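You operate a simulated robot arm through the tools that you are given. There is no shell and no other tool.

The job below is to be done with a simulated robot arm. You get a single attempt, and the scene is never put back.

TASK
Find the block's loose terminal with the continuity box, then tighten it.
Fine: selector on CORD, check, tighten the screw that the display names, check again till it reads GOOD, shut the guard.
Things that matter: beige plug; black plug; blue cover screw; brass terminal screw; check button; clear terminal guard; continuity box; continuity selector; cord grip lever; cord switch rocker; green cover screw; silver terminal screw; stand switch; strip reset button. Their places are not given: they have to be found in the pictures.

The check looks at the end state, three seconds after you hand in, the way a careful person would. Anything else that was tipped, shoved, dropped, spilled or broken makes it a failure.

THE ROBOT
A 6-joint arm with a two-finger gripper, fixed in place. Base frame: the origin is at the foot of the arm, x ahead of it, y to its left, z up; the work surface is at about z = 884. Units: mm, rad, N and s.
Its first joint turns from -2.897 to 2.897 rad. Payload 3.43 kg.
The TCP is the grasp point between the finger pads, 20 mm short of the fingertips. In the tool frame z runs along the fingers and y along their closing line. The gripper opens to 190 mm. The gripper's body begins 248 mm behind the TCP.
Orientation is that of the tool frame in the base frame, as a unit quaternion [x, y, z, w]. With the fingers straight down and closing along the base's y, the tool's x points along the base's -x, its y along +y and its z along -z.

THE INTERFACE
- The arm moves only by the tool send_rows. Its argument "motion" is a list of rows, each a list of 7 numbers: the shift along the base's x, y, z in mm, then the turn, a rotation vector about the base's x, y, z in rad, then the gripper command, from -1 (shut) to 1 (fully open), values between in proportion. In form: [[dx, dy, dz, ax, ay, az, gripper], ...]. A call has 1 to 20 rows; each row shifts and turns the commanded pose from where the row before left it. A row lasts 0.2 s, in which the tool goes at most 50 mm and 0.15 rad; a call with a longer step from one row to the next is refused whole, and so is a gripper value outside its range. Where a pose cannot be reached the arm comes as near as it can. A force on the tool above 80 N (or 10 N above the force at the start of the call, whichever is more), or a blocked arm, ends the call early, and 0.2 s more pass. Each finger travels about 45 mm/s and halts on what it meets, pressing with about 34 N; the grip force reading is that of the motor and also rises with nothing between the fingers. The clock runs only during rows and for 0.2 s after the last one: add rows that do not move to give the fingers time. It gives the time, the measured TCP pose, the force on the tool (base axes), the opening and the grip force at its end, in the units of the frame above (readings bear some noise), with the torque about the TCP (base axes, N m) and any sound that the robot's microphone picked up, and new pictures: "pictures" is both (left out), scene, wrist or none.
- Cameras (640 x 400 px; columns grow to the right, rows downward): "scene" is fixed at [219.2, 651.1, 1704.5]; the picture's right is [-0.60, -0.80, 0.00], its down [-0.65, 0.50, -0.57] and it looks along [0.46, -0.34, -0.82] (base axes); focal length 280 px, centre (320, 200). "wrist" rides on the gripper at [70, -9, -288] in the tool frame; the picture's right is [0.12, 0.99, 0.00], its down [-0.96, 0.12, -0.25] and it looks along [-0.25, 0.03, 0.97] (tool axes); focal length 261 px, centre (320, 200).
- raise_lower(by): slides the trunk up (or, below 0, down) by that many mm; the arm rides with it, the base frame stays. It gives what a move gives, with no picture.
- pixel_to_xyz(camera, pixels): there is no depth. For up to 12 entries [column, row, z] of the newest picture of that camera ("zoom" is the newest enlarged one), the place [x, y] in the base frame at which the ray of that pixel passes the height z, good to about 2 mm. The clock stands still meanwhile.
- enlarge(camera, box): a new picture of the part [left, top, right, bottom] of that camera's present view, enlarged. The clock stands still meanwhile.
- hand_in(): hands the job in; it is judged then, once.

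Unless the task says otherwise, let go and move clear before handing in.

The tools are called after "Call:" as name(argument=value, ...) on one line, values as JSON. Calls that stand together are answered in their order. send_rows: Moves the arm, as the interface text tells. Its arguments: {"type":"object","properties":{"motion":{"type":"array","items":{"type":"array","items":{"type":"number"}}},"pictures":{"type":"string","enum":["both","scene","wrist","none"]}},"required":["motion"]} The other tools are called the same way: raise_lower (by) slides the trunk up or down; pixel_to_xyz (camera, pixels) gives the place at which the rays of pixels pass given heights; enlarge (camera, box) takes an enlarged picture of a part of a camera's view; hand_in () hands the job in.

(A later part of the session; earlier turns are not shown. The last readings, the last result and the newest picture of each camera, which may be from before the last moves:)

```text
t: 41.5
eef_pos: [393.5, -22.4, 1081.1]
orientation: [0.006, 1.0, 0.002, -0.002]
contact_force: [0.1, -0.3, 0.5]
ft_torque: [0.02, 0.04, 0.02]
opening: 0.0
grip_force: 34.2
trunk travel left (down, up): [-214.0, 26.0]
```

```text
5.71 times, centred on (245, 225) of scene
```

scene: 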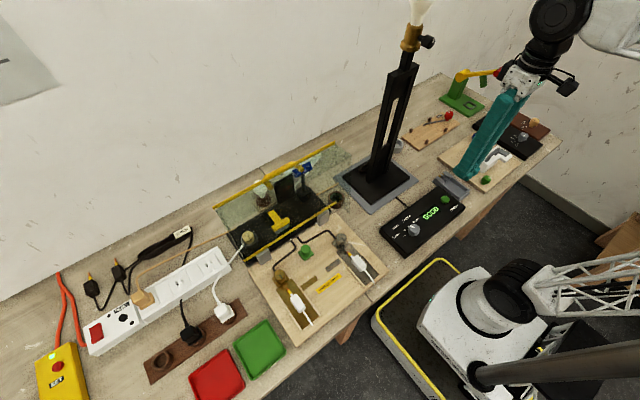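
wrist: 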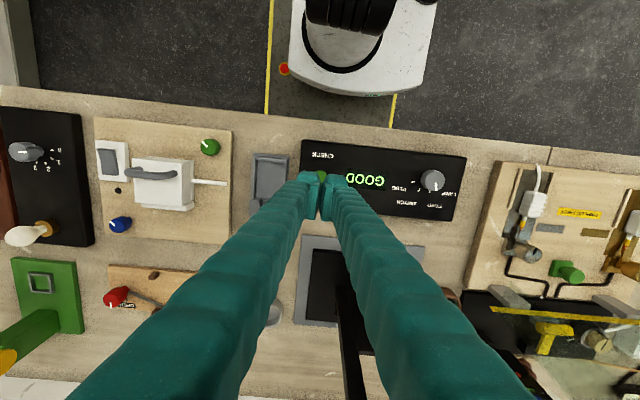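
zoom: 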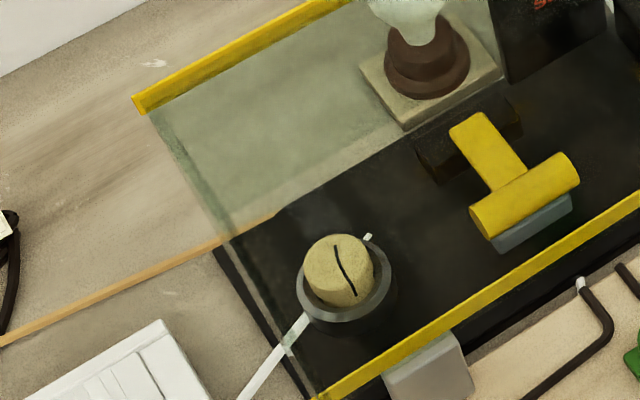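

The zooms suggest the guard is a lid: a plate with a yellow free edge on top, a handle on its far (+x) side with two posts, and side walls projecting toward the robot. I'll go to a viewpoint square to it with the gripper open for triangulation.

Call:
send_rows(motion=[[-5, 0, 45, 0, 0, 0, 1], [-5, 0, 45, 0, 0, 0, 1], [-5, 20, 40, 0, 0, 0, 1], [-5, 30, 35, 0, 0, 0, 1], [-5, 45, 20, 0, 0, 0, 1], [-5, 45, 20, 0, 0, 0, 1], [-5, 45, 10, 0, 0, 0, 1], [-5, 45, 5, 0, 0, 0, 1], [-5, 45, 0, 0, 0, 0, 1], [-5, 45, 0, 0, 0, 0, 1], [-5, 45, 0, 0, 0, 0, 1], [-5, 45, 0, 0, 0, 0, 1], [-5, 45, 0, 0, 0, 0, 1], [-5, 45, 0, 0, 0, 0, 1], [0, 0, 0, 0, 0, 0, 1]], pictures="both")

Call:
enlarge(camera="wrist", box=[200, 200, 440, 350])

Call:
enlarge(camera="scene", box=[205, 135, 355, 265])

```text
t: 44.8
eef_pos: [326.4, 477.5, 1299.9]
orientation: [0.006, 1.0, 0.001, 0.0]
contact_force: [-0.5, 0.5, -0.9]
ft_torque: [-0.02, 0.03, -0.01]
opening: 189.8
grip_force: 0.0
trunk travel left (down, up): [-214.0, 26.0]
```

scene: 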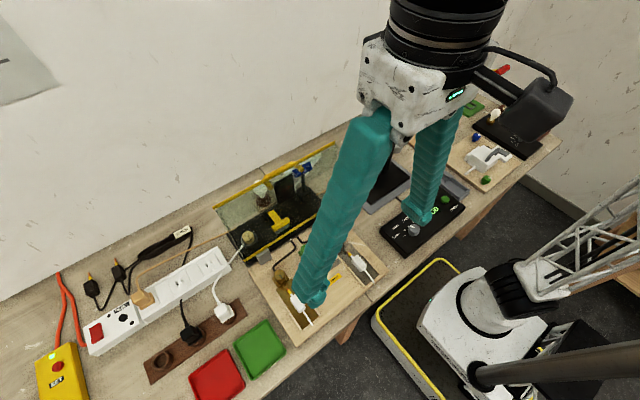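
wrist: 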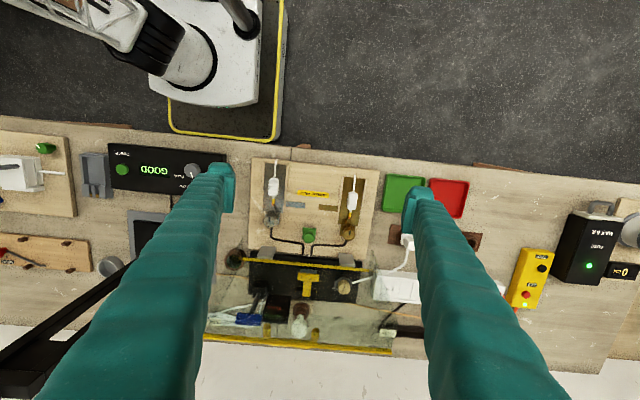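

```text
2.67 times, centred on (320, 275) of wrist
```

zoom: 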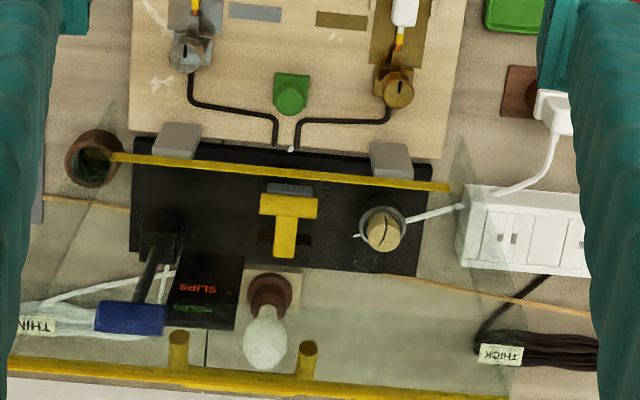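

```text
3.08 times, centred on (280, 200) of scene
```

zoom: 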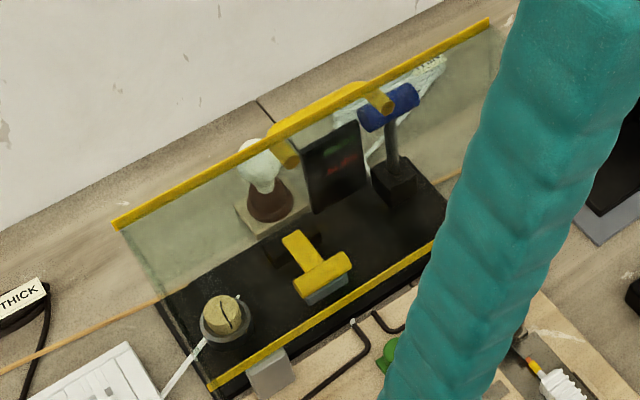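

I'll triangulate the guard's bars and post caps from both cameras.

Call:
pixel_to_xyz(camera="wrist", pixels=[[391, 350, 1160], [391, 350, 1190], [391, 350, 1220], [368.7, 270.1, 920], [368.7, 270.1, 950], [368.7, 270.1, 980], [241.3, 258.9, 920], [241.3, 258.9, 950], [241.3, 258.9, 980], [315.1, 330.1, 1130], [315.1, 330.1, 1160], [315.1, 330.1, 1190]])

Call:
pixel_to_xyz(camera="scene", pixels=[[212.8, 207.8, 1160], [212.8, 207.8, 1190], [212.8, 207.8, 1220], [244.3, 260.4, 920], [244.3, 260.4, 950], [244.3, 260.4, 980], [336.2, 202.3, 920], [336.2, 202.3, 950], [336.2, 202.3, 980], [269.3, 185.4, 1130], [269.3, 185.4, 1160], [269.3, 185.4, 1190]])

Call:
enlarge(camera="wrist", box=[195, 300, 405, 380])

Call:
enlarge(camera="wrist", box=[350, 230, 420, 360])

```text
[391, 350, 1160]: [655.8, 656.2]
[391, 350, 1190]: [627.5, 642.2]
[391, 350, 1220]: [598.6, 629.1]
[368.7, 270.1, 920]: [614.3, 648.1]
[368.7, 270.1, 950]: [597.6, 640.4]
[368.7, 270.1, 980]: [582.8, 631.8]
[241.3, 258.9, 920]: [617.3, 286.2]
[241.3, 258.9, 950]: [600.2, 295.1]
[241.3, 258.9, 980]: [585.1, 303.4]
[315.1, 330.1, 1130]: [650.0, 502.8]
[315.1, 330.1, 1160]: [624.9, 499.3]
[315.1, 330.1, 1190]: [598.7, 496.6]
```

```text
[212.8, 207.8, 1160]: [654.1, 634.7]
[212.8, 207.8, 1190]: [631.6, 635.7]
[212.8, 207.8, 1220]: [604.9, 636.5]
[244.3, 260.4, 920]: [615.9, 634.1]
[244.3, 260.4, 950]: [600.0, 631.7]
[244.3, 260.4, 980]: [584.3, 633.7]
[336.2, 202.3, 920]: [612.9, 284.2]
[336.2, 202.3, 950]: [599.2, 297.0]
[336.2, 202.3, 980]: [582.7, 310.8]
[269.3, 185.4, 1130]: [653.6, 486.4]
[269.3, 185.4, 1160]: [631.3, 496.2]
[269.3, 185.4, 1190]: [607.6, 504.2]
```

```text
3.05 times, centred on (300, 340) of wrist
```

zoom: 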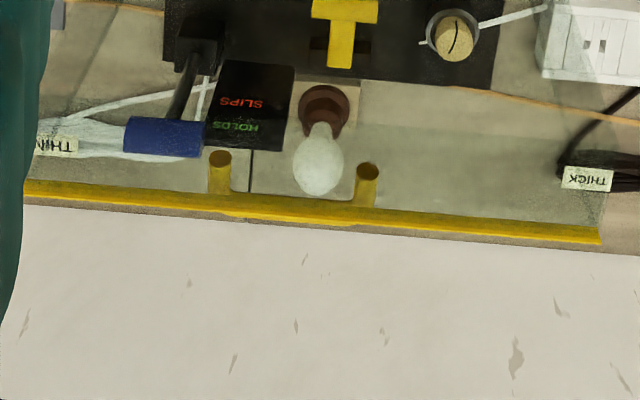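

```text
3.08 times, centred on (385, 295) of wrist
```

zoom: 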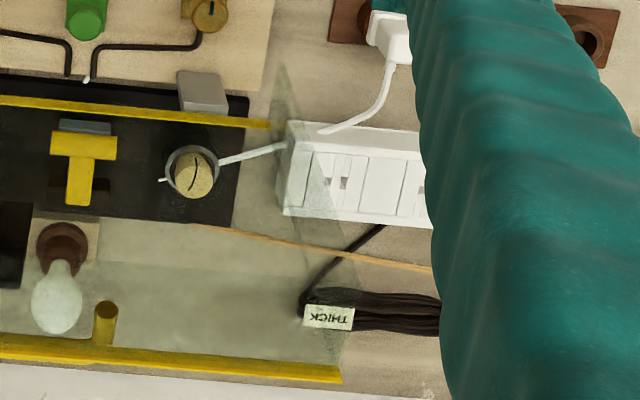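

The guard is a box lid: hinge about (598, z≈952), free edge at (617, z≈1205), and a front wall reaching ~64 mm toward the robot at its top (x≈554), with the handle behind at y≈400–505. Plan: straddle the free end with the open fingers closing along x (yaw +90°) at y≈550, pull it forward with the rear finger and lower it on the front finger. First go above it.

Call:
send_rows(motion=[[15, 6.6, 3, 0, 0, 0.143, 0.5], [20, 6.6, 3, 0, 0, 0.143, 0.3], [24, 6.6, 3, 0, 0, 0.143, 0.2], [25, 6.6, 3, 0, 0, 0.143, 0.2], [25, 6.6, 3, 0, 0, 0.143, 0.2], [25, 6.6, 0, 0, 0, 0.143, 0.2], [25, 6.6, 0, 0, 0, 0.143, 0.2], [25, 6.6, 0, 0, 0, 0.143, 0.2], [25, 6.6, 0, 0, 0, 0.143, 0.2], [25, 6.6, 0, 0, 0, 0.143, 0.2], [25, 6.6, 0, 0, 0, 0.141, 0.2], [0, 0, 0, 0, 0, 0, 0.2]], pictures="both")

```text
t: 47.4
eef_pos: [584.8, 550.3, 1315.7]
orientation: [-0.704, 0.711, 0.001, -0.002]
contact_force: [-0.5, 0.4, -0.4]
ft_torque: [-0.08, 0.04, -0.02]
opening: 114.0
grip_force: 0.0
trunk travel left (down, up): [-214.0, 26.0]
```

scene: 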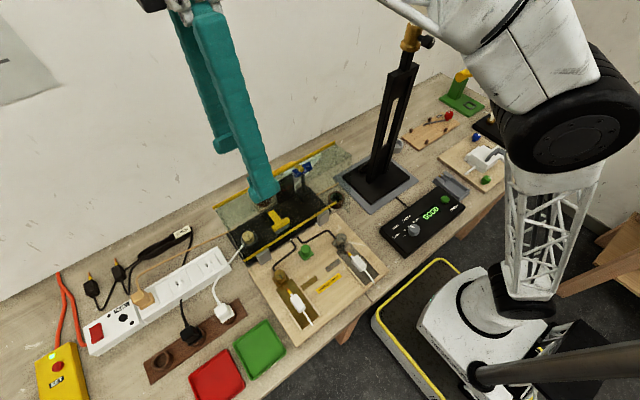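
wrist: 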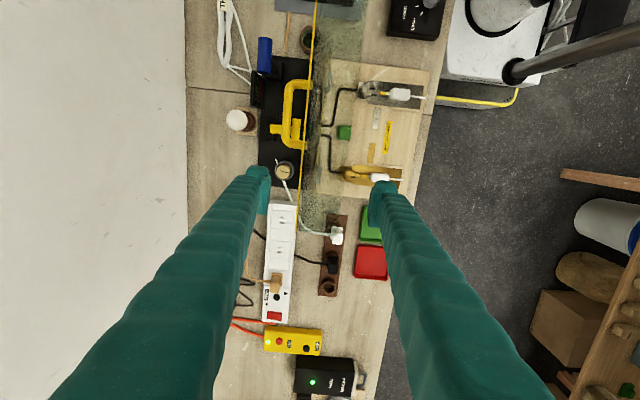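

Call:
enlarge(camera="wrist", box=[220, 0, 420, 240])

Call:
enlarge(camera="wrist", box=[240, 60, 360, 240])

Call:
pixel_to_xyz(camera="wrist", pixels=[[300, 210, 1205], [300, 228, 1205], [306, 130, 1205], [316, 20, 1205], [285, 90, 1172], [280, 140, 1172], [330, 220, 1205], [344, 60, 1205]])

```text
1.67 times, centred on (320, 120) of wrist
```

zoom: 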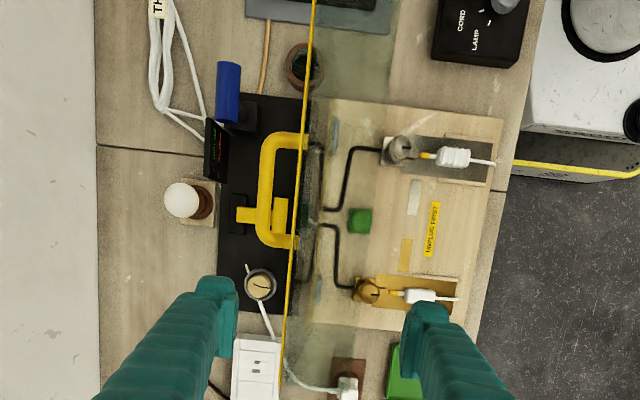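

```text
2.22 times, centred on (300, 150) of wrist
```

zoom: 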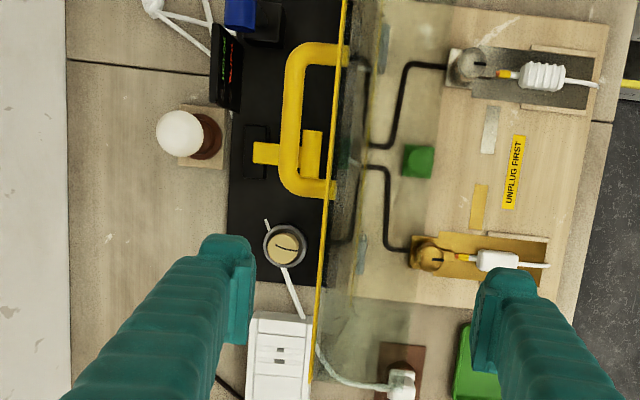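

```text
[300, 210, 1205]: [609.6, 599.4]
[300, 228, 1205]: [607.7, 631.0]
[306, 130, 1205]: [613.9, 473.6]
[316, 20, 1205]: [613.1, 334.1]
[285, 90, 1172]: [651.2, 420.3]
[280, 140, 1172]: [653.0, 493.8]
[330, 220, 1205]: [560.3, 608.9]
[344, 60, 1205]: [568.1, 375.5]
```

From above the yellow free edge runs at x≈608–614 and the U handle sits behind it at y≈405–500; the finger span (524–642) brackets the lid's front wall. I'll descend to straddle it.

Call:
send_rows(motion=[[-4, 0, -30, 0, 0, 0, 0.2], [0, 0, -30, 0, 0, 0, 0.2], [0, 0, -20, 0, 0, 0, 0.2], [0, 0, -15, 0, 0, 0, 0.2], [0, 0, -15, 0, 0, 0, 0.2], [0, 0, 0, 0, 0, 0, 0.2]], pictures="both")

Call:
enlarge(camera="wrist", box=[230, 60, 410, 240])

Call:
enlarge(camera="scene", box=[170, 120, 350, 270])

```text
t: 48.8
eef_pos: [580.1, 549.7, 1205.7]
orientation: [-0.703, 0.711, 0.0, -0.002]
contact_force: [-0.1, 0.6, -0.5]
ft_torque: [-0.01, 0.02, 0.0]
opening: 114.1
grip_force: 0.1
trunk travel left (down, up): [-214.0, 26.0]
```

scene: 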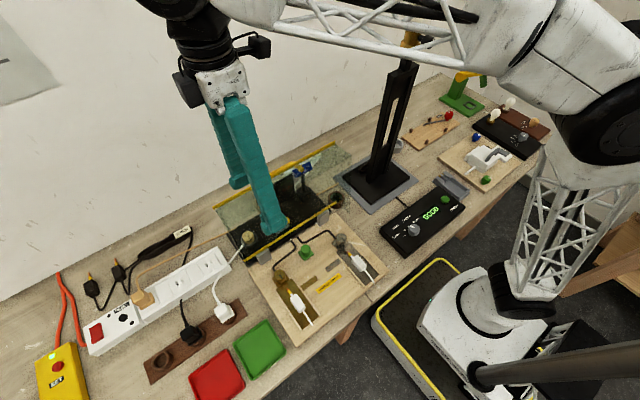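
wrist: 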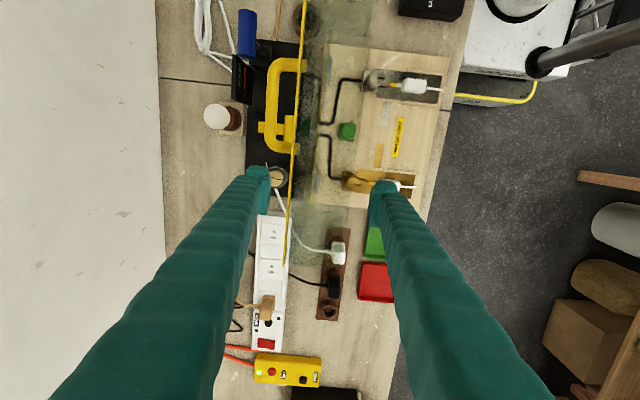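

```text
2.22 times, centred on (320, 150) of wrist
```

zoom: 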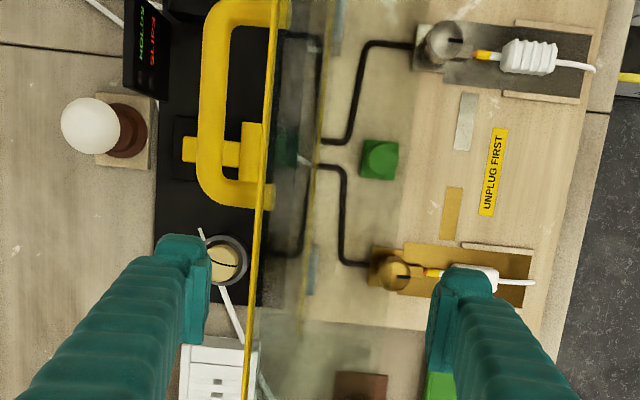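

```text
2.67 times, centred on (260, 195) of scene
```

zoom: 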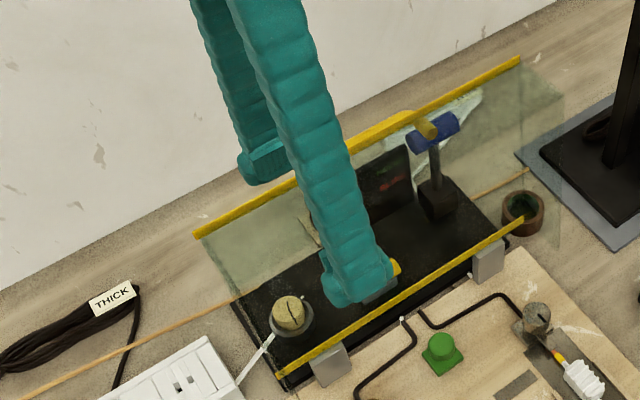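

The fingers straddle the lid's free end without contact (rear finger ~21 mm behind the yellow edge). I'll pull gently toward −x.

Call:
send_rows(motion=[[-10, 0, 0, 0, 0, 0, 0.2], [-10, 0, 0, 0, 0, 0, 0.2], [-7, 0, 0, 0, 0, 0, 0.2], [-7, 0, 0, 0, 0, 0, 0.2], [-7, 0, 0, 0, 0, 0, 0.2]], pictures="both")

Call:
enlarge(camera="wrist", box=[230, 60, 410, 240])

Call:
enlarge(camera="scene", box=[170, 120, 350, 270])

```text
t: 50.0
eef_pos: [539.1, 549.8, 1206.1]
orientation: [-0.704, 0.711, 0.0, -0.002]
contact_force: [0.2, 0.0, 0.5]
ft_torque: [0.0, 0.06, -0.03]
opening: 114.2
grip_force: 0.6
trunk travel left (down, up): [-214.0, 26.0]
```

scene: 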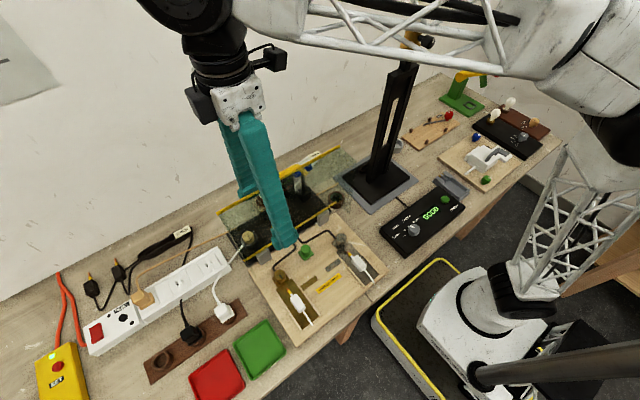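
wrist: 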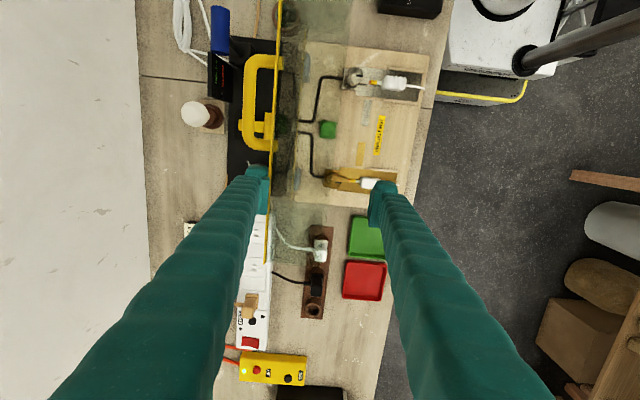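

```text
2.22 times, centred on (320, 150) of wrist
```

zoom: 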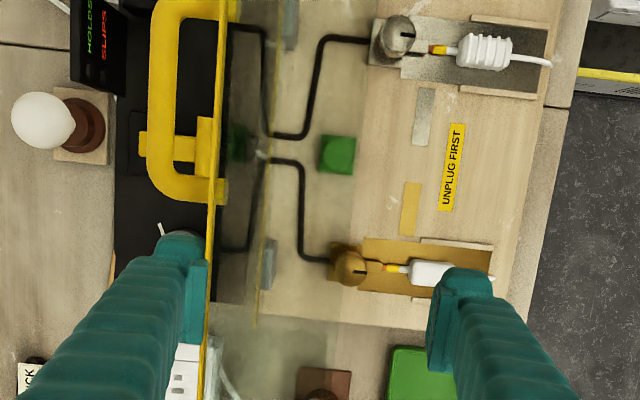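

```text
2.67 times, centred on (260, 195) of scene
```

zoom: 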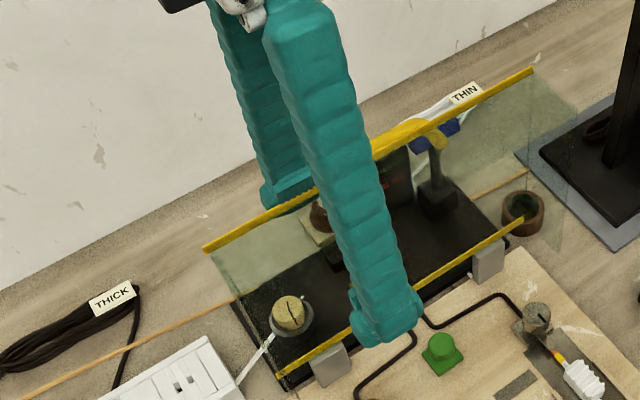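

The lid follows the rear finger with almost no force (yellow edge now against it). Now I'll follow the lid's arc, tilting the tool with it in small steps.

Call:
send_rows(motion=[[-16.7, 0, -9.5, 0, -0.087, 0, 0.2], [-21, 0, -7.6, 0, -0.087, 0, 0.2], [-20.4, 0, -9.2, 0, -0.087, 0, 0.2]], pictures="both")

Call:
enlarge(camera="scene", box=[170, 120, 350, 270])

```text
t: 50.8
eef_pos: [481.6, 549.6, 1179.5]
orientation: [-0.696, 0.706, -0.091, 0.092]
contact_force: [0.2, -0.6, -0.2]
ft_torque: [0.0, 0.2, -0.03]
opening: 114.0
grip_force: 0.1
trunk travel left (down, up): [-214.0, 26.0]
```

scene: 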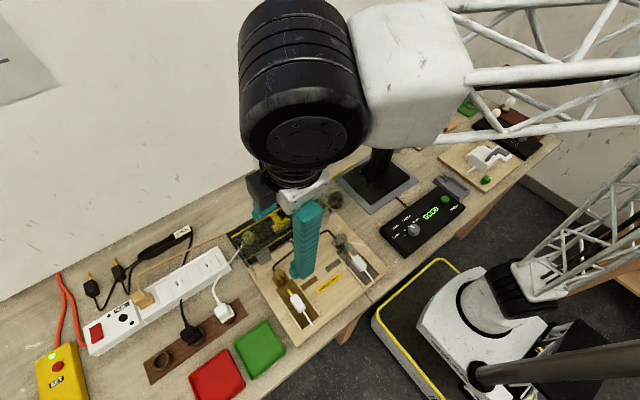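
wrist: 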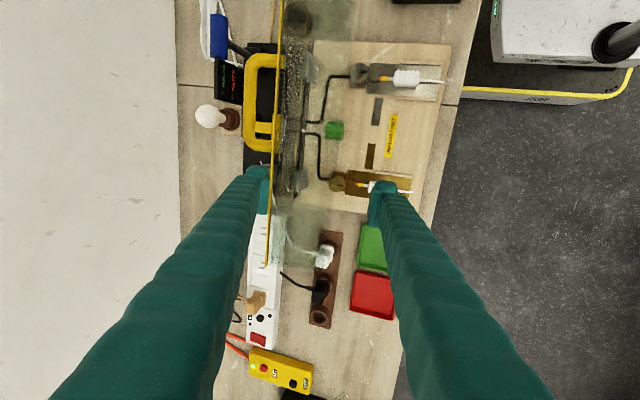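

```text
2.67 times, centred on (260, 195) of scene
```

zoom: 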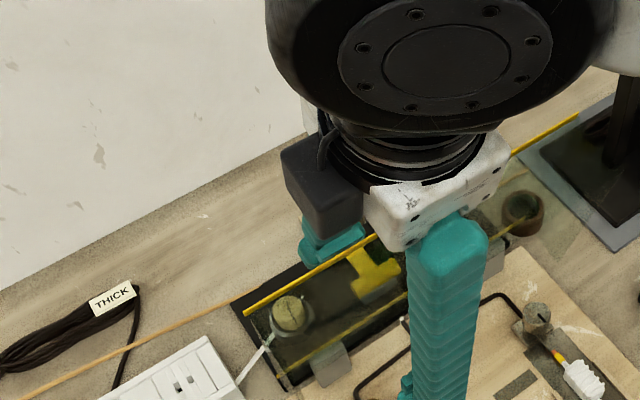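

The lid follows the rear finger smoothly (force ≈0, hinge friction holds it). Continuing along the arc.

Call:
send_rows(motion=[[-19.3, 0, -11.1, 0, -0.087, 0, 0.2], [-18.4, 0, -12.7, 0, -0.087, 0, 0.2], [-17.2, 0, -14.3, 0, -0.087, 0, 0.2], [-15.9, 0, -15.7, 0, -0.087, 0, 0.2]], pictures="both")

Call:
enlarge(camera="wrist", box=[200, 0, 440, 240])

```text
t: 51.8
eef_pos: [408.8, 549.4, 1126.0]
orientation: [-0.672, 0.678, -0.21, 0.212]
contact_force: [1.0, 0.0, -0.7]
ft_torque: [0.04, 0.06, 0.01]
opening: 114.2
grip_force: 0.1
trunk travel left (down, up): [-214.0, 26.0]
```

scene: 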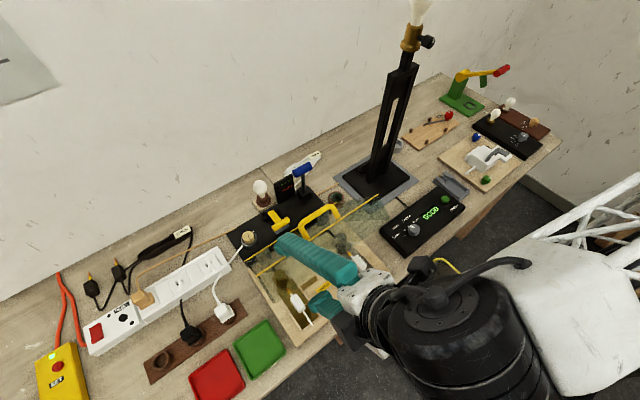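
wrist: 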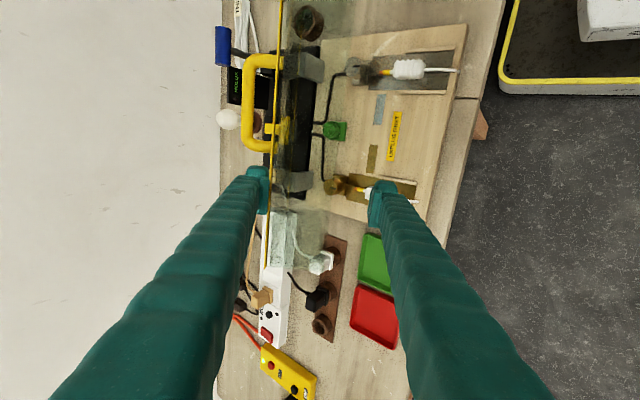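

```text
1.67 times, centred on (320, 120) of wrist
```

zoom: 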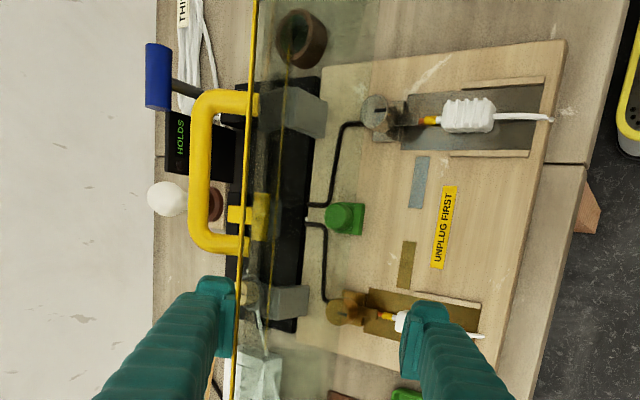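

The lid keeps following the rear finger at ~34° with no force. Continue to about 60°.

Call:
send_rows(motion=[[-13, 0, -17, 0, -0.087, 0, 0.2], [-13, 0, -18.2, 0, -0.087, 0, 0.2], [-11.3, 0, -19.3, 0, -0.087, 0, 0.2], [-9.5, 0, -20.2, 0, -0.087, 0, 0.2]], pictures="both")

Call:
enlarge(camera="wrist", box=[200, 0, 440, 240])

Call:
enlarge(camera="scene", box=[220, 170, 420, 350])

```text
t: 53.0
eef_pos: [405.4, 536.2, 1088.0]
orientation: [-0.588, 0.667, -0.308, 0.339]
contact_force: [-13.8, 42.8, 13.0]
ft_torque: [-2.69, -0.67, 1.71]
opening: 113.3
grip_force: 0.1
trunk travel left (down, up): [-214.0, 26.0]
stopped in row 4: the arm was blocked; the commanded pose is now the measured one
```

scene: 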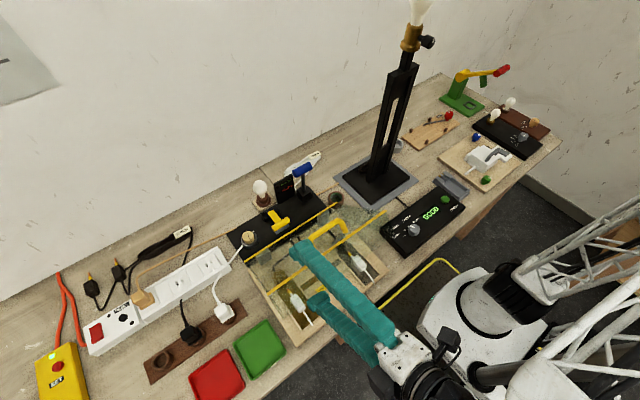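
wrist: 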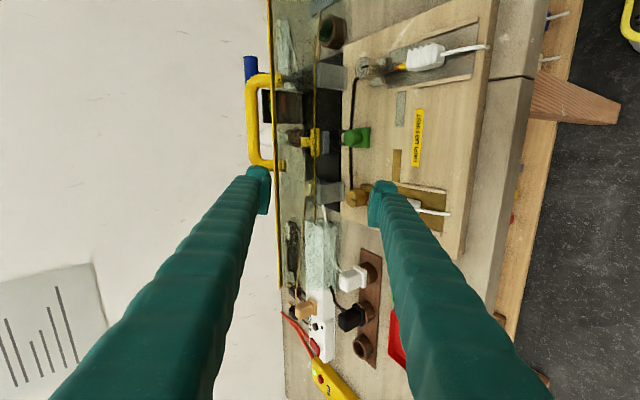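

```text
1.67 times, centred on (320, 120) of wrist
```

zoom: 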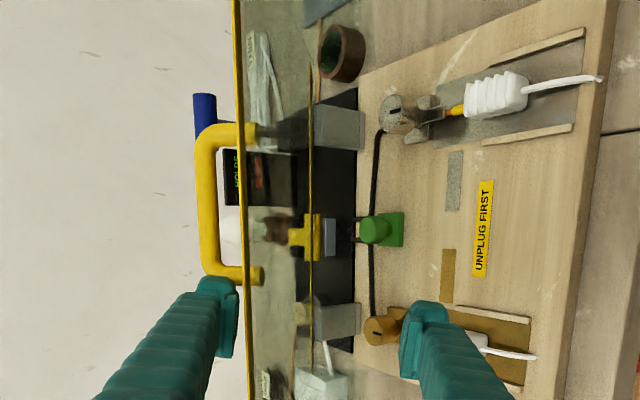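

```text
2.22 times, centred on (320, 260) of scene
```

zoom: 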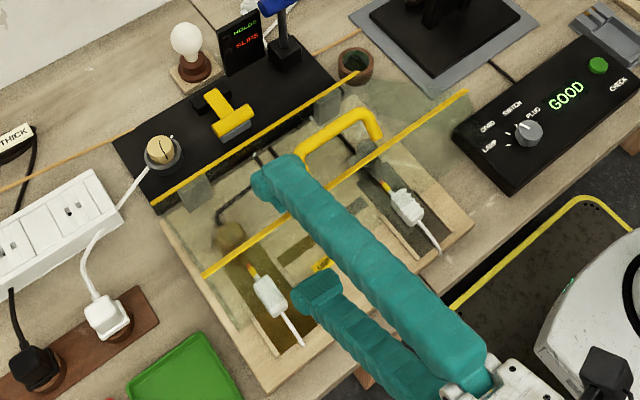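

The arm reached a kinematic limit at ~54° tilt, short of the target, and drifted in y so that the rear finger presses on the handle's post (Fy = 43 N). The lid stands at about 45°. I'll ease off in +y first.

Call:
send_rows(motion=[[0, 6, 0, 0, 0, 0, 0.2], [0, 6, 0, 0, 0, 0, 0.2], [0, 4, 0, 0, 0, 0, 0.2]], pictures="both")

Call:
enlarge(camera="scene", box=[220, 170, 420, 350])

```text
t: 53.8
eef_pos: [404.6, 541.1, 1092.0]
orientation: [-0.587, 0.668, -0.307, 0.34]
contact_force: [0.7, -0.1, -0.8]
ft_torque: [0.0, -0.01, -0.02]
opening: 114.1
grip_force: 0.0
trunk travel left (down, up): [-214.0, 26.0]
```

scene: 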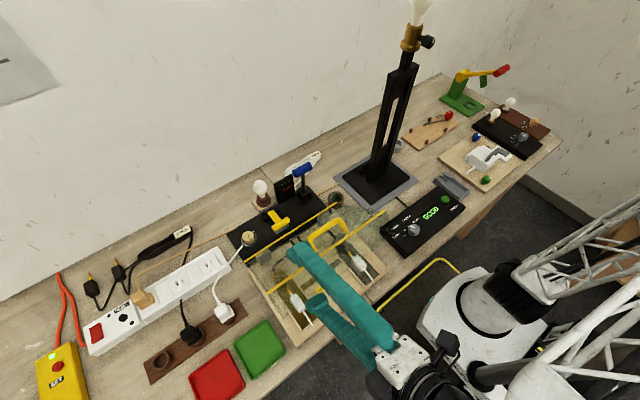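
wrist: 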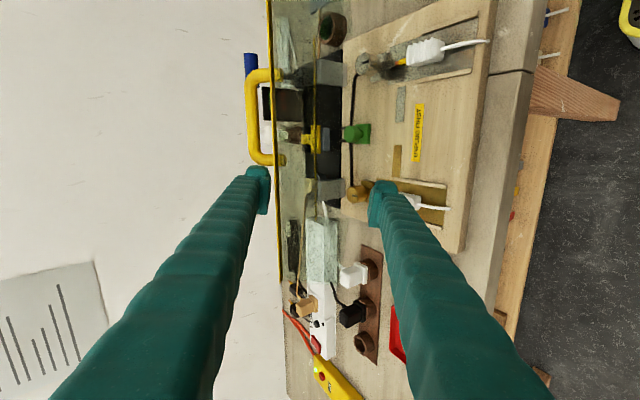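

```text
2.22 times, centred on (320, 260) of scene
```

zoom: 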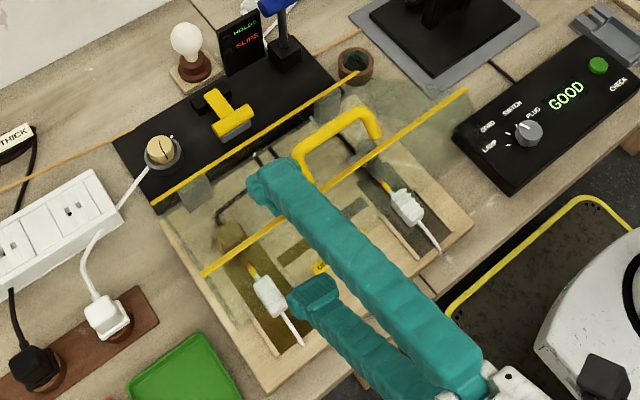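

Free of force; the lid stays at ~45° by hinge friction. I'll reduce the tilt and retreat so the fingers leave the lid.

Call:
send_rows(motion=[[0, 3, 0, 0, 0.087, 0, 0.2], [0, 3, 0, 0, 0.087, 0, 0.2], [0, 3, 0, 0, 0.087, 0, 0.2], [0, 0, 0, 0, 0.087, 0, 0.2]], pictures="none")

Call:
send_rows(motion=[[-8, 0, 18, 0, 0, 0, 0.2], [-8, 0, 18, 0, 0, 0, 0.2], [-8, 0, 18, 0, 0, 0, 0.2], [-8, 0, 18, 0, 0, 0, 0.2]], pictures="both")

```text
t: 54.8
eef_pos: [404.4, 555.8, 1084.7]
orientation: [-0.635, 0.713, -0.203, 0.216]
contact_force: [0.7, -0.2, 1.0]
ft_torque: [-0.01, -0.07, 0.03]
opening: 113.7
grip_force: 0.2
trunk travel left (down, up): [-214.0, 26.0]
```

```text
t: 55.8
eef_pos: [371.2, 552.9, 1155.3]
orientation: [-0.634, 0.714, -0.205, 0.215]
contact_force: [-0.1, 0.9, -0.2]
ft_torque: [-0.03, -0.04, -0.02]
opening: 114.1
grip_force: 0.1
trunk travel left (down, up): [-214.0, 26.0]
```

scene: 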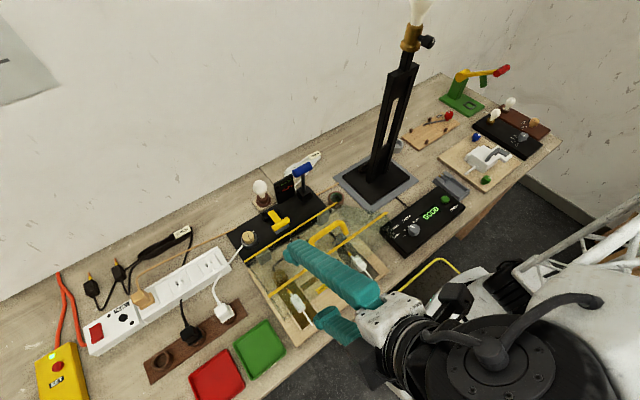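
wrist: 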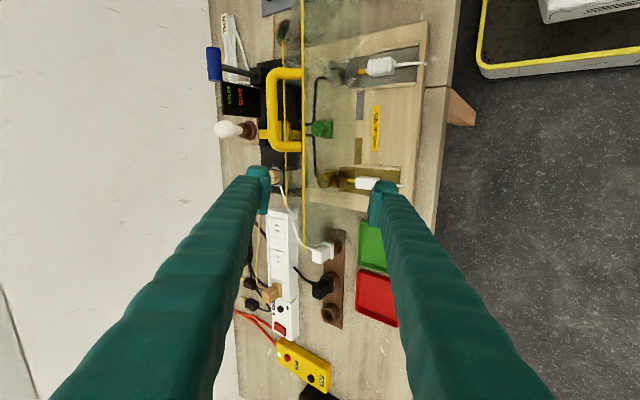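

The fingers are clear and the lid stays put at ~45°. I'll straighten the tool to vertical above the lid and close the gripper, to push the lid down from above beside the handle.

Call:
send_rows(motion=[[0, 0, 30, 0, 0.1, 0, 0.2], [5, 0, 30, 0, 0.1, 0.022, 0], [10, -2, 25, 0, 0.1, 0.022, -0.5], [15, -2, 20, 0, 0.1, 0.022, -1], [20, -2, 10, 0, 0.1, 0.022, -1], [20, -2, 0, 0, 0.1, 0.022, -1], [0, 0, 0, 0, 0, 0, -1]], pictures="both")

Call:
enlarge(camera="scene", box=[220, 150, 420, 330])

```text
t: 57.4
eef_pos: [442.5, 548.2, 1270.5]
orientation: [-0.705, 0.709, 0.004, 0.004]
contact_force: [0.3, 0.5, -0.5]
ft_torque: [-0.01, -0.01, -0.01]
opening: 0.2
grip_force: 8.1
trunk travel left (down, up): [-214.0, 26.0]
```

scene: 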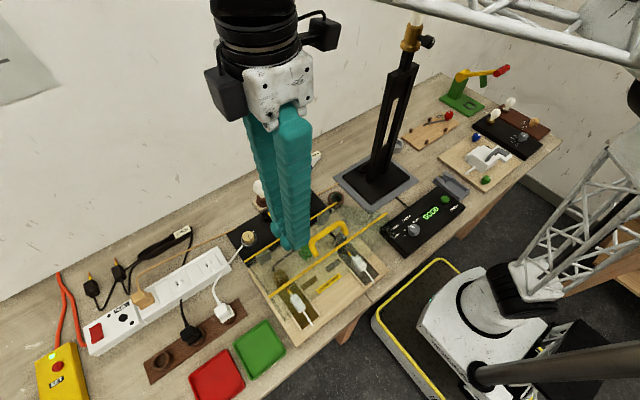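
wrist: 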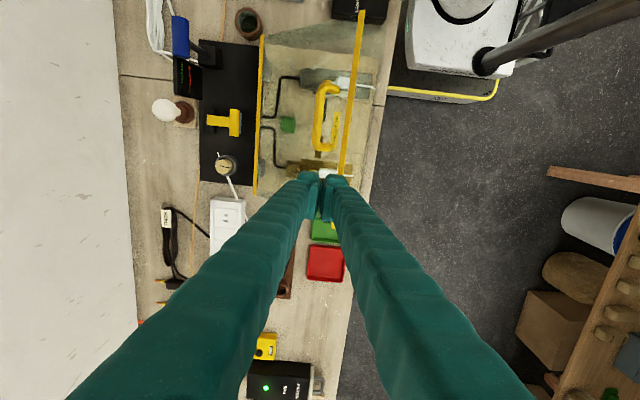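

```text
2.22 times, centred on (320, 240) of scene
```

zoom: 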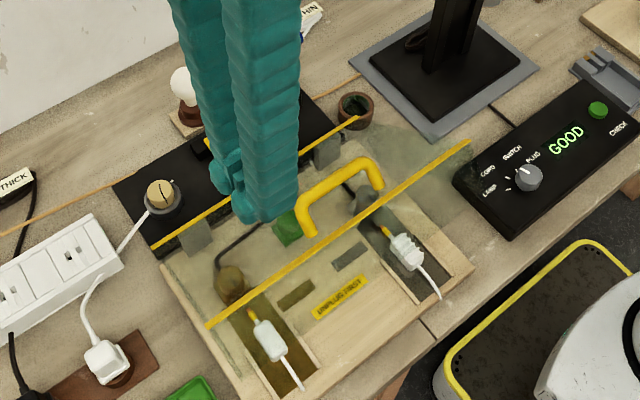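

Tool is vertical and closed above the lid; the free edge is visible in the wrist view at (343,172)–(358,30). I'll verify its position from here.

Call:
pixel_to_xyz(camera="wrist", pixels=[[343, 172, 1128], [355, 60, 1128], [343, 172, 1100], [322, 148, 1140], [323, 90, 1140], [316, 120, 1140]])

Call:
enlarge(camera="wrist", box=[230, 20, 400, 200])

```text
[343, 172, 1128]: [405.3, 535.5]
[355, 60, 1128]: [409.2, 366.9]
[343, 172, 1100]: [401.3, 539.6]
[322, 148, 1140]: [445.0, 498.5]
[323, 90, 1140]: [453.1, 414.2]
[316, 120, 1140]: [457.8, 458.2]
```

```text
2.22 times, centred on (315, 110) of wrist
```

zoom: 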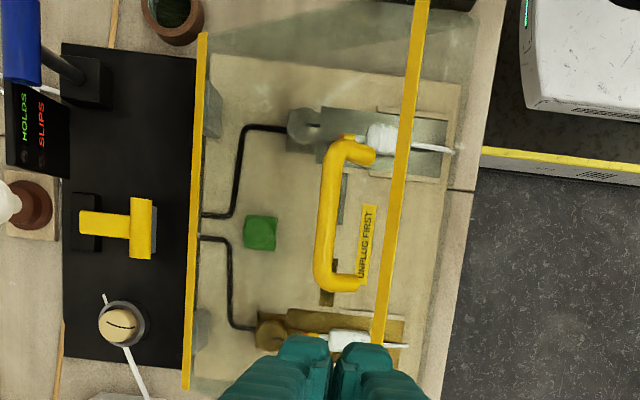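

The free edge is at about (407, z≈1125) and the handle ends at y≈500, so at y≈548 the closed fingers are clear of it. I'll descend onto the plate and push the lid down along its arc.

Call:
send_rows(motion=[[2, 0, -45, 0, 0, 0, -1], [2, 0, -45, 0, 0, 0, -1], [0, 0, -30, 0, 0, 0, -1], [0, 0, -16, 0, 0, 0, -1], [-11, 0, -12, 0, 0, 0, -1], [-12, 0, -16, 0, 0, 0, -1], [-11, 0, -17, 0, 0, 0, -1]], pictures="both")

Call:
enlarge(camera="scene", box=[220, 150, 420, 330])

```text
t: 59.0
eef_pos: [410.6, 547.1, 1091.2]
orientation: [-0.705, 0.709, 0.003, 0.005]
contact_force: [-0.3, -0.6, -0.4]
ft_torque: [-0.02, 0.02, 0.02]
opening: 0.1
grip_force: 34.3
trunk travel left (down, up): [-214.0, 26.0]
```

scene: 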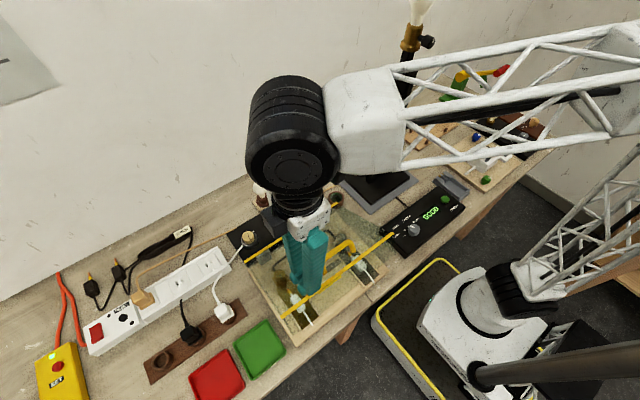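
wrist: 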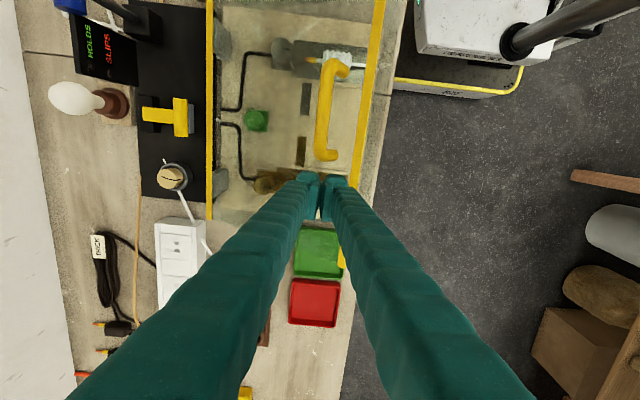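

```text
2.22 times, centred on (320, 240) of scene
```

zoom: 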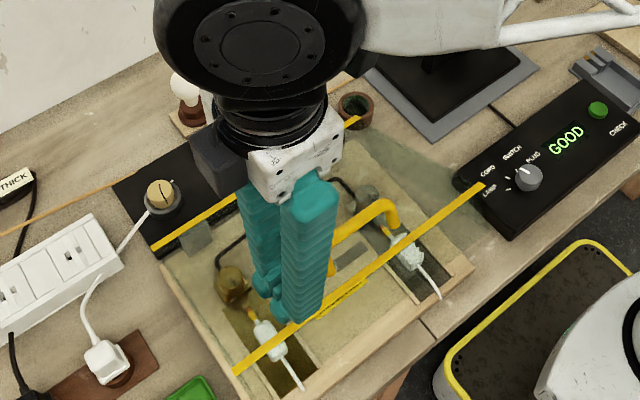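

The lid's edge moved down with the push and forces are near zero. Continuing down the arc to about 80°.

Call:
send_rows(motion=[[-8, 0, -20, 0, 0, 0, -1], [-8, 0, -19, 0, 0, 0, -1], [-6, 0, -19, 0, 0, 0, -1], [-4, 0, -20, 0, 0, 0, -1]], pictures="both")

Call:
enlarge(camera="scene", box=[220, 150, 420, 330])

```text
t: 60.0
eef_pos: [384.8, 548.3, 1011.5]
orientation: [-0.704, 0.71, 0.003, 0.005]
contact_force: [0.6, -0.2, -0.7]
ft_torque: [0.0, -0.03, 0.01]
opening: 0.0
grip_force: 34.2
trunk travel left (down, up): [-214.0, 26.0]
```

scene: 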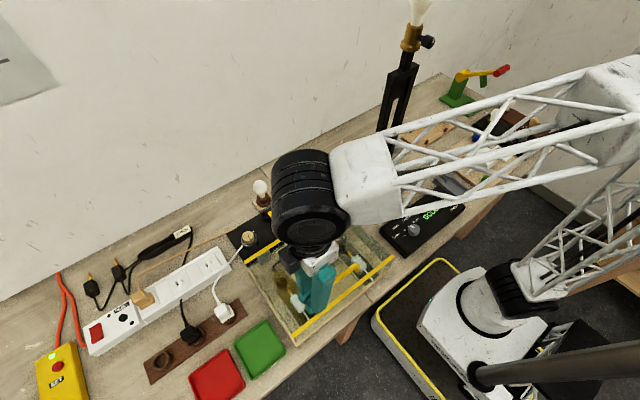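
wrist: 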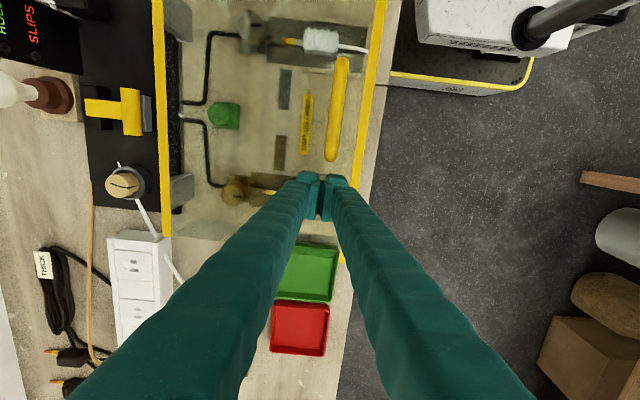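

```text
2.22 times, centred on (320, 240) of scene
```

zoom: 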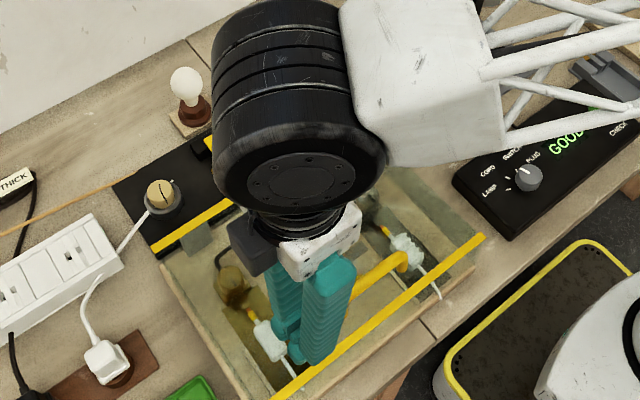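

The lid is nearly shut. I'll press down slowly until it seats, watching the force.

Call:
send_rows(motion=[[-1, 0, -10, 0, 0, 0, -1], [-1, 0, -10, 0, 0, 0, -1], [0, 0, -7, 0, 0, 0, -1], [0, 0, -5, 0, 0, 0, -1], [0, 0, -3, 0, 0, 0, -1]], pictures="both")

Call:
enlarge(camera="scene", box=[220, 180, 420, 360])

```text
t: 61.0
eef_pos: [383.1, 547.9, 989.4]
orientation: [-0.704, 0.71, 0.004, 0.012]
contact_force: [-8.0, -2.6, 45.5]
ft_torque: [-0.53, 0.34, -0.6]
opening: 6.0
grip_force: 34.1
trunk travel left (down, up): [-214.0, 26.0]
stopped in row 5: the force on the tool passed its limit at 88 N (the readings are from after the stop); the commanded pose is now the measured one
```

scene: 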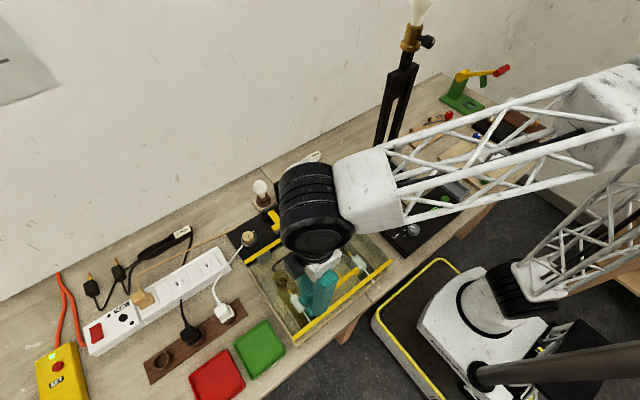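
wrist: 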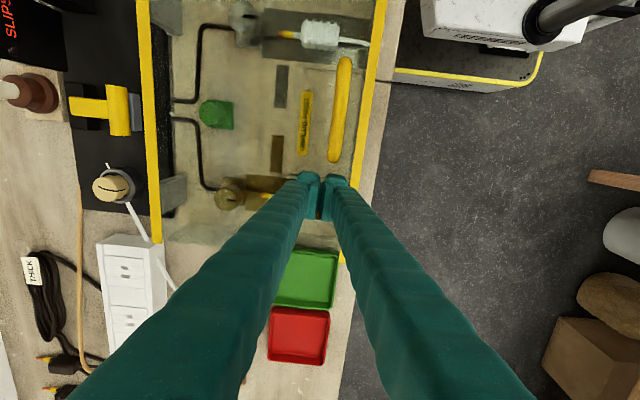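

```text
2.22 times, centred on (320, 270) of scene
```

zoom: 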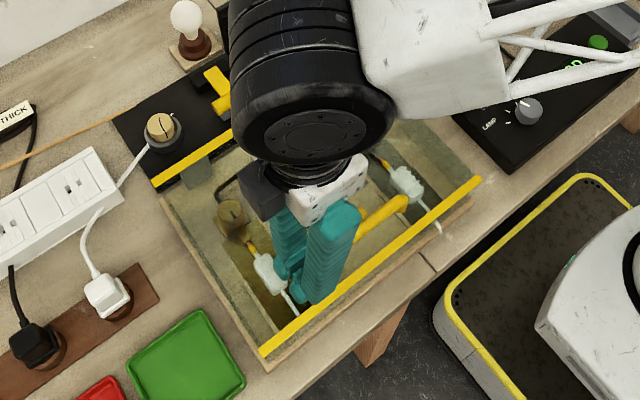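

The force rose sharply at fingertip z≈969, so the lid is on its stop. I'll lift off and check that it's fully shut.

Call:
send_rows(motion=[[0, 0, 20, 0, 0, 0, -1], [0, 0, 45, 0, 0, 0, -1], [0, 0, 45, 0, 0, 0, -1], [0, 0, 45, 0, 0, 0, -1], [-5, 0, 45, 0, 0, 0, -1], [-15, 0, 45, 0, 0, -0.14, -0.5], [-15, 0, 30, 0, 0, -0.14, 0], [-15, -10, 30, 0, 0, -0.14, 0.5], [-15, -15, 0, 0, 0, -0.14, 1], [0, -15, 0, 0, 0, -0.14, 1], [0, -15, 0, 0, 0, -0.14, 1], [0, -15, 0, 0, 0, -0.14, 1], [0, 0, 0, 0, 0, -0.14, 1], [0, 0, 0, 0, 0, -0.14, 1], [0, 0, 0, 0, 0, -0.14, 1], [0, 0, 0, 0, 0, -0.14, 1]], pictures="both")

Call:
enlarge(camera="scene", box=[220, 180, 420, 360])

Call:
enlarge(camera="wrist", box=[200, 100, 440, 300])

```text
t: 64.4
eef_pos: [318.5, 478.4, 1291.9]
orientation: [-0.011, 1.0, -0.003, 0.008]
contact_force: [0.0, 0.8, 0.3]
ft_torque: [0.02, 0.02, 0.0]
opening: 190.2
grip_force: 0.1
trunk travel left (down, up): [-214.0, 26.0]
```

scene: 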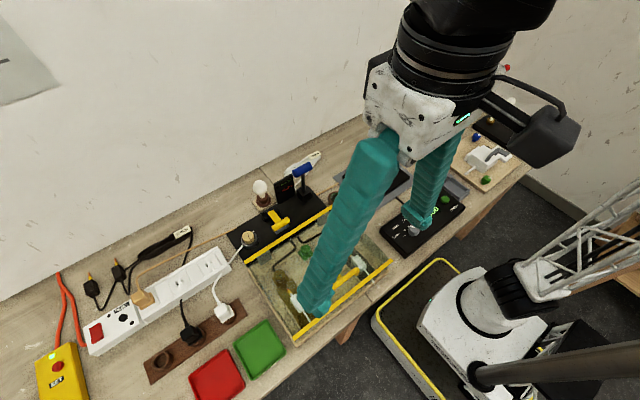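
wrist: 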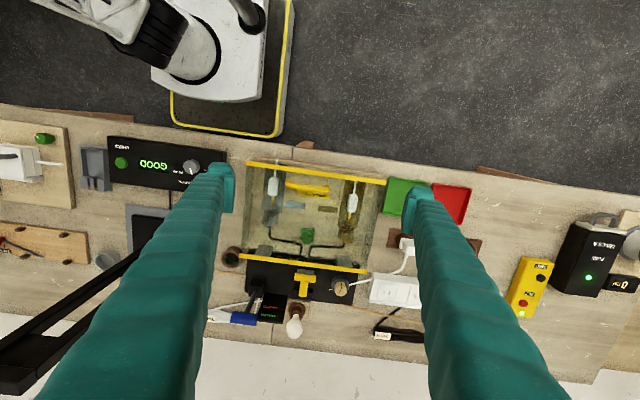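

```text
2.22 times, centred on (320, 270) of scene
```

zoom: 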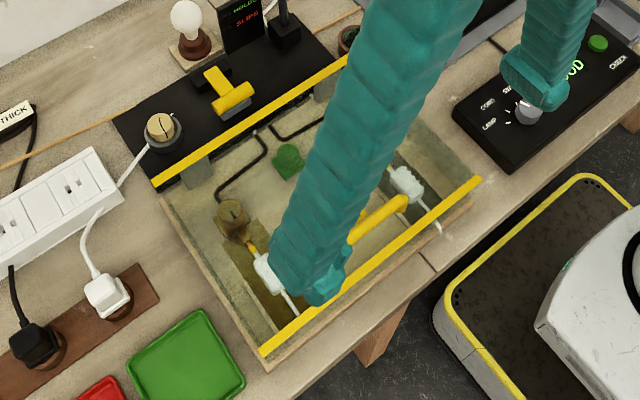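

```text
2.00 times, centred on (320, 200) of wrist
```

zoom: 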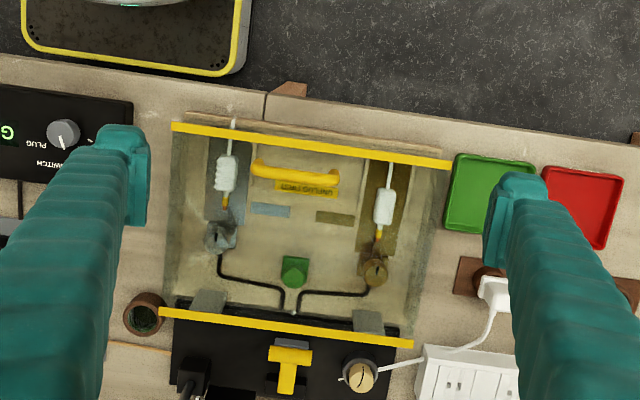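

The lid lies over the board with its front bar near the board's front edge. I'll triangulate the front and rear bars to verify that it is level, i.e. fully shut.

Call:
pixel_to_xyz(camera="wrist", pixels=[[385, 182.5, 930], [385, 182.5, 960], [385, 182.5, 990], [246, 163, 930], [246, 163, 960], [246, 163, 990], [366, 272.5, 930], [366, 272.5, 960], [366, 272.5, 990]])

Call:
pixel_to_xyz(camera="scene", pixels=[[294.3, 338.5, 930], [294.3, 338.5, 960], [294.3, 338.5, 990], [392.5, 261, 930], [392.5, 261, 960], [392.5, 261, 990], [244.8, 261.9, 930], [244.8, 261.9, 960], [244.8, 261.9, 990]])

Call:
enlarge(camera="scene", box=[235, 270, 335, 360])

Call:
enlarge(camera="scene", box=[340, 200, 440, 290])

```text
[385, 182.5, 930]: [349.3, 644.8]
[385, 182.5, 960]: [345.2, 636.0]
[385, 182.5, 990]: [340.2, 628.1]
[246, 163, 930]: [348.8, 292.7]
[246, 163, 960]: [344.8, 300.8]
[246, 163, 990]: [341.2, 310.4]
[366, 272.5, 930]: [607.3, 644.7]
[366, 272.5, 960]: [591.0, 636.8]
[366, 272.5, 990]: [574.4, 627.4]
```

```text
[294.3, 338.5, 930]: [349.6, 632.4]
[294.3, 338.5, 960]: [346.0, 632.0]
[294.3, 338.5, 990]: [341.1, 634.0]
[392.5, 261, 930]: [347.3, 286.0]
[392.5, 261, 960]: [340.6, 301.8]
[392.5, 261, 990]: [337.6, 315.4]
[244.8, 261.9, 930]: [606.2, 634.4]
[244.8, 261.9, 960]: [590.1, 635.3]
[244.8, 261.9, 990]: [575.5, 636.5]
```

```text
4.44 times, centred on (285, 315) of scene
```

zoom: 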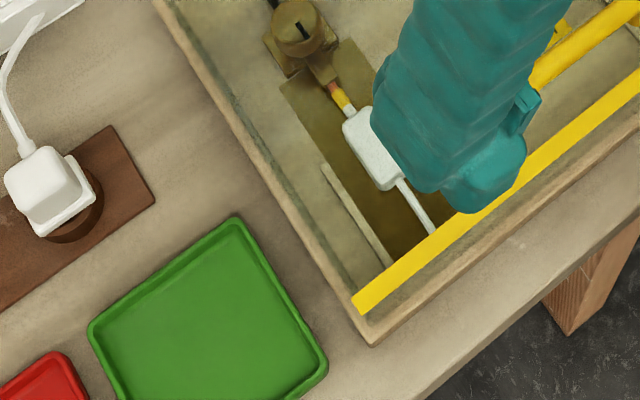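

```text
4.44 times, centred on (390, 245) of scene
```

zoom: 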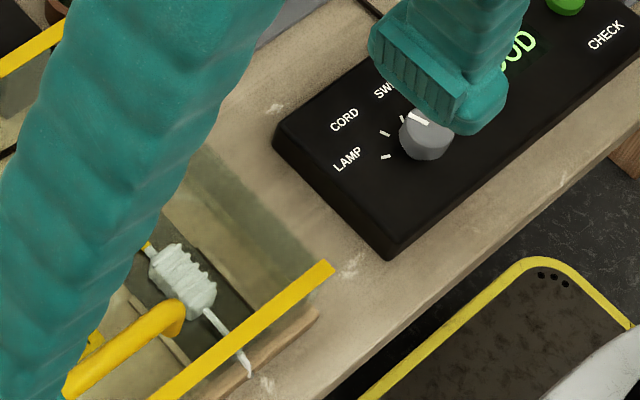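

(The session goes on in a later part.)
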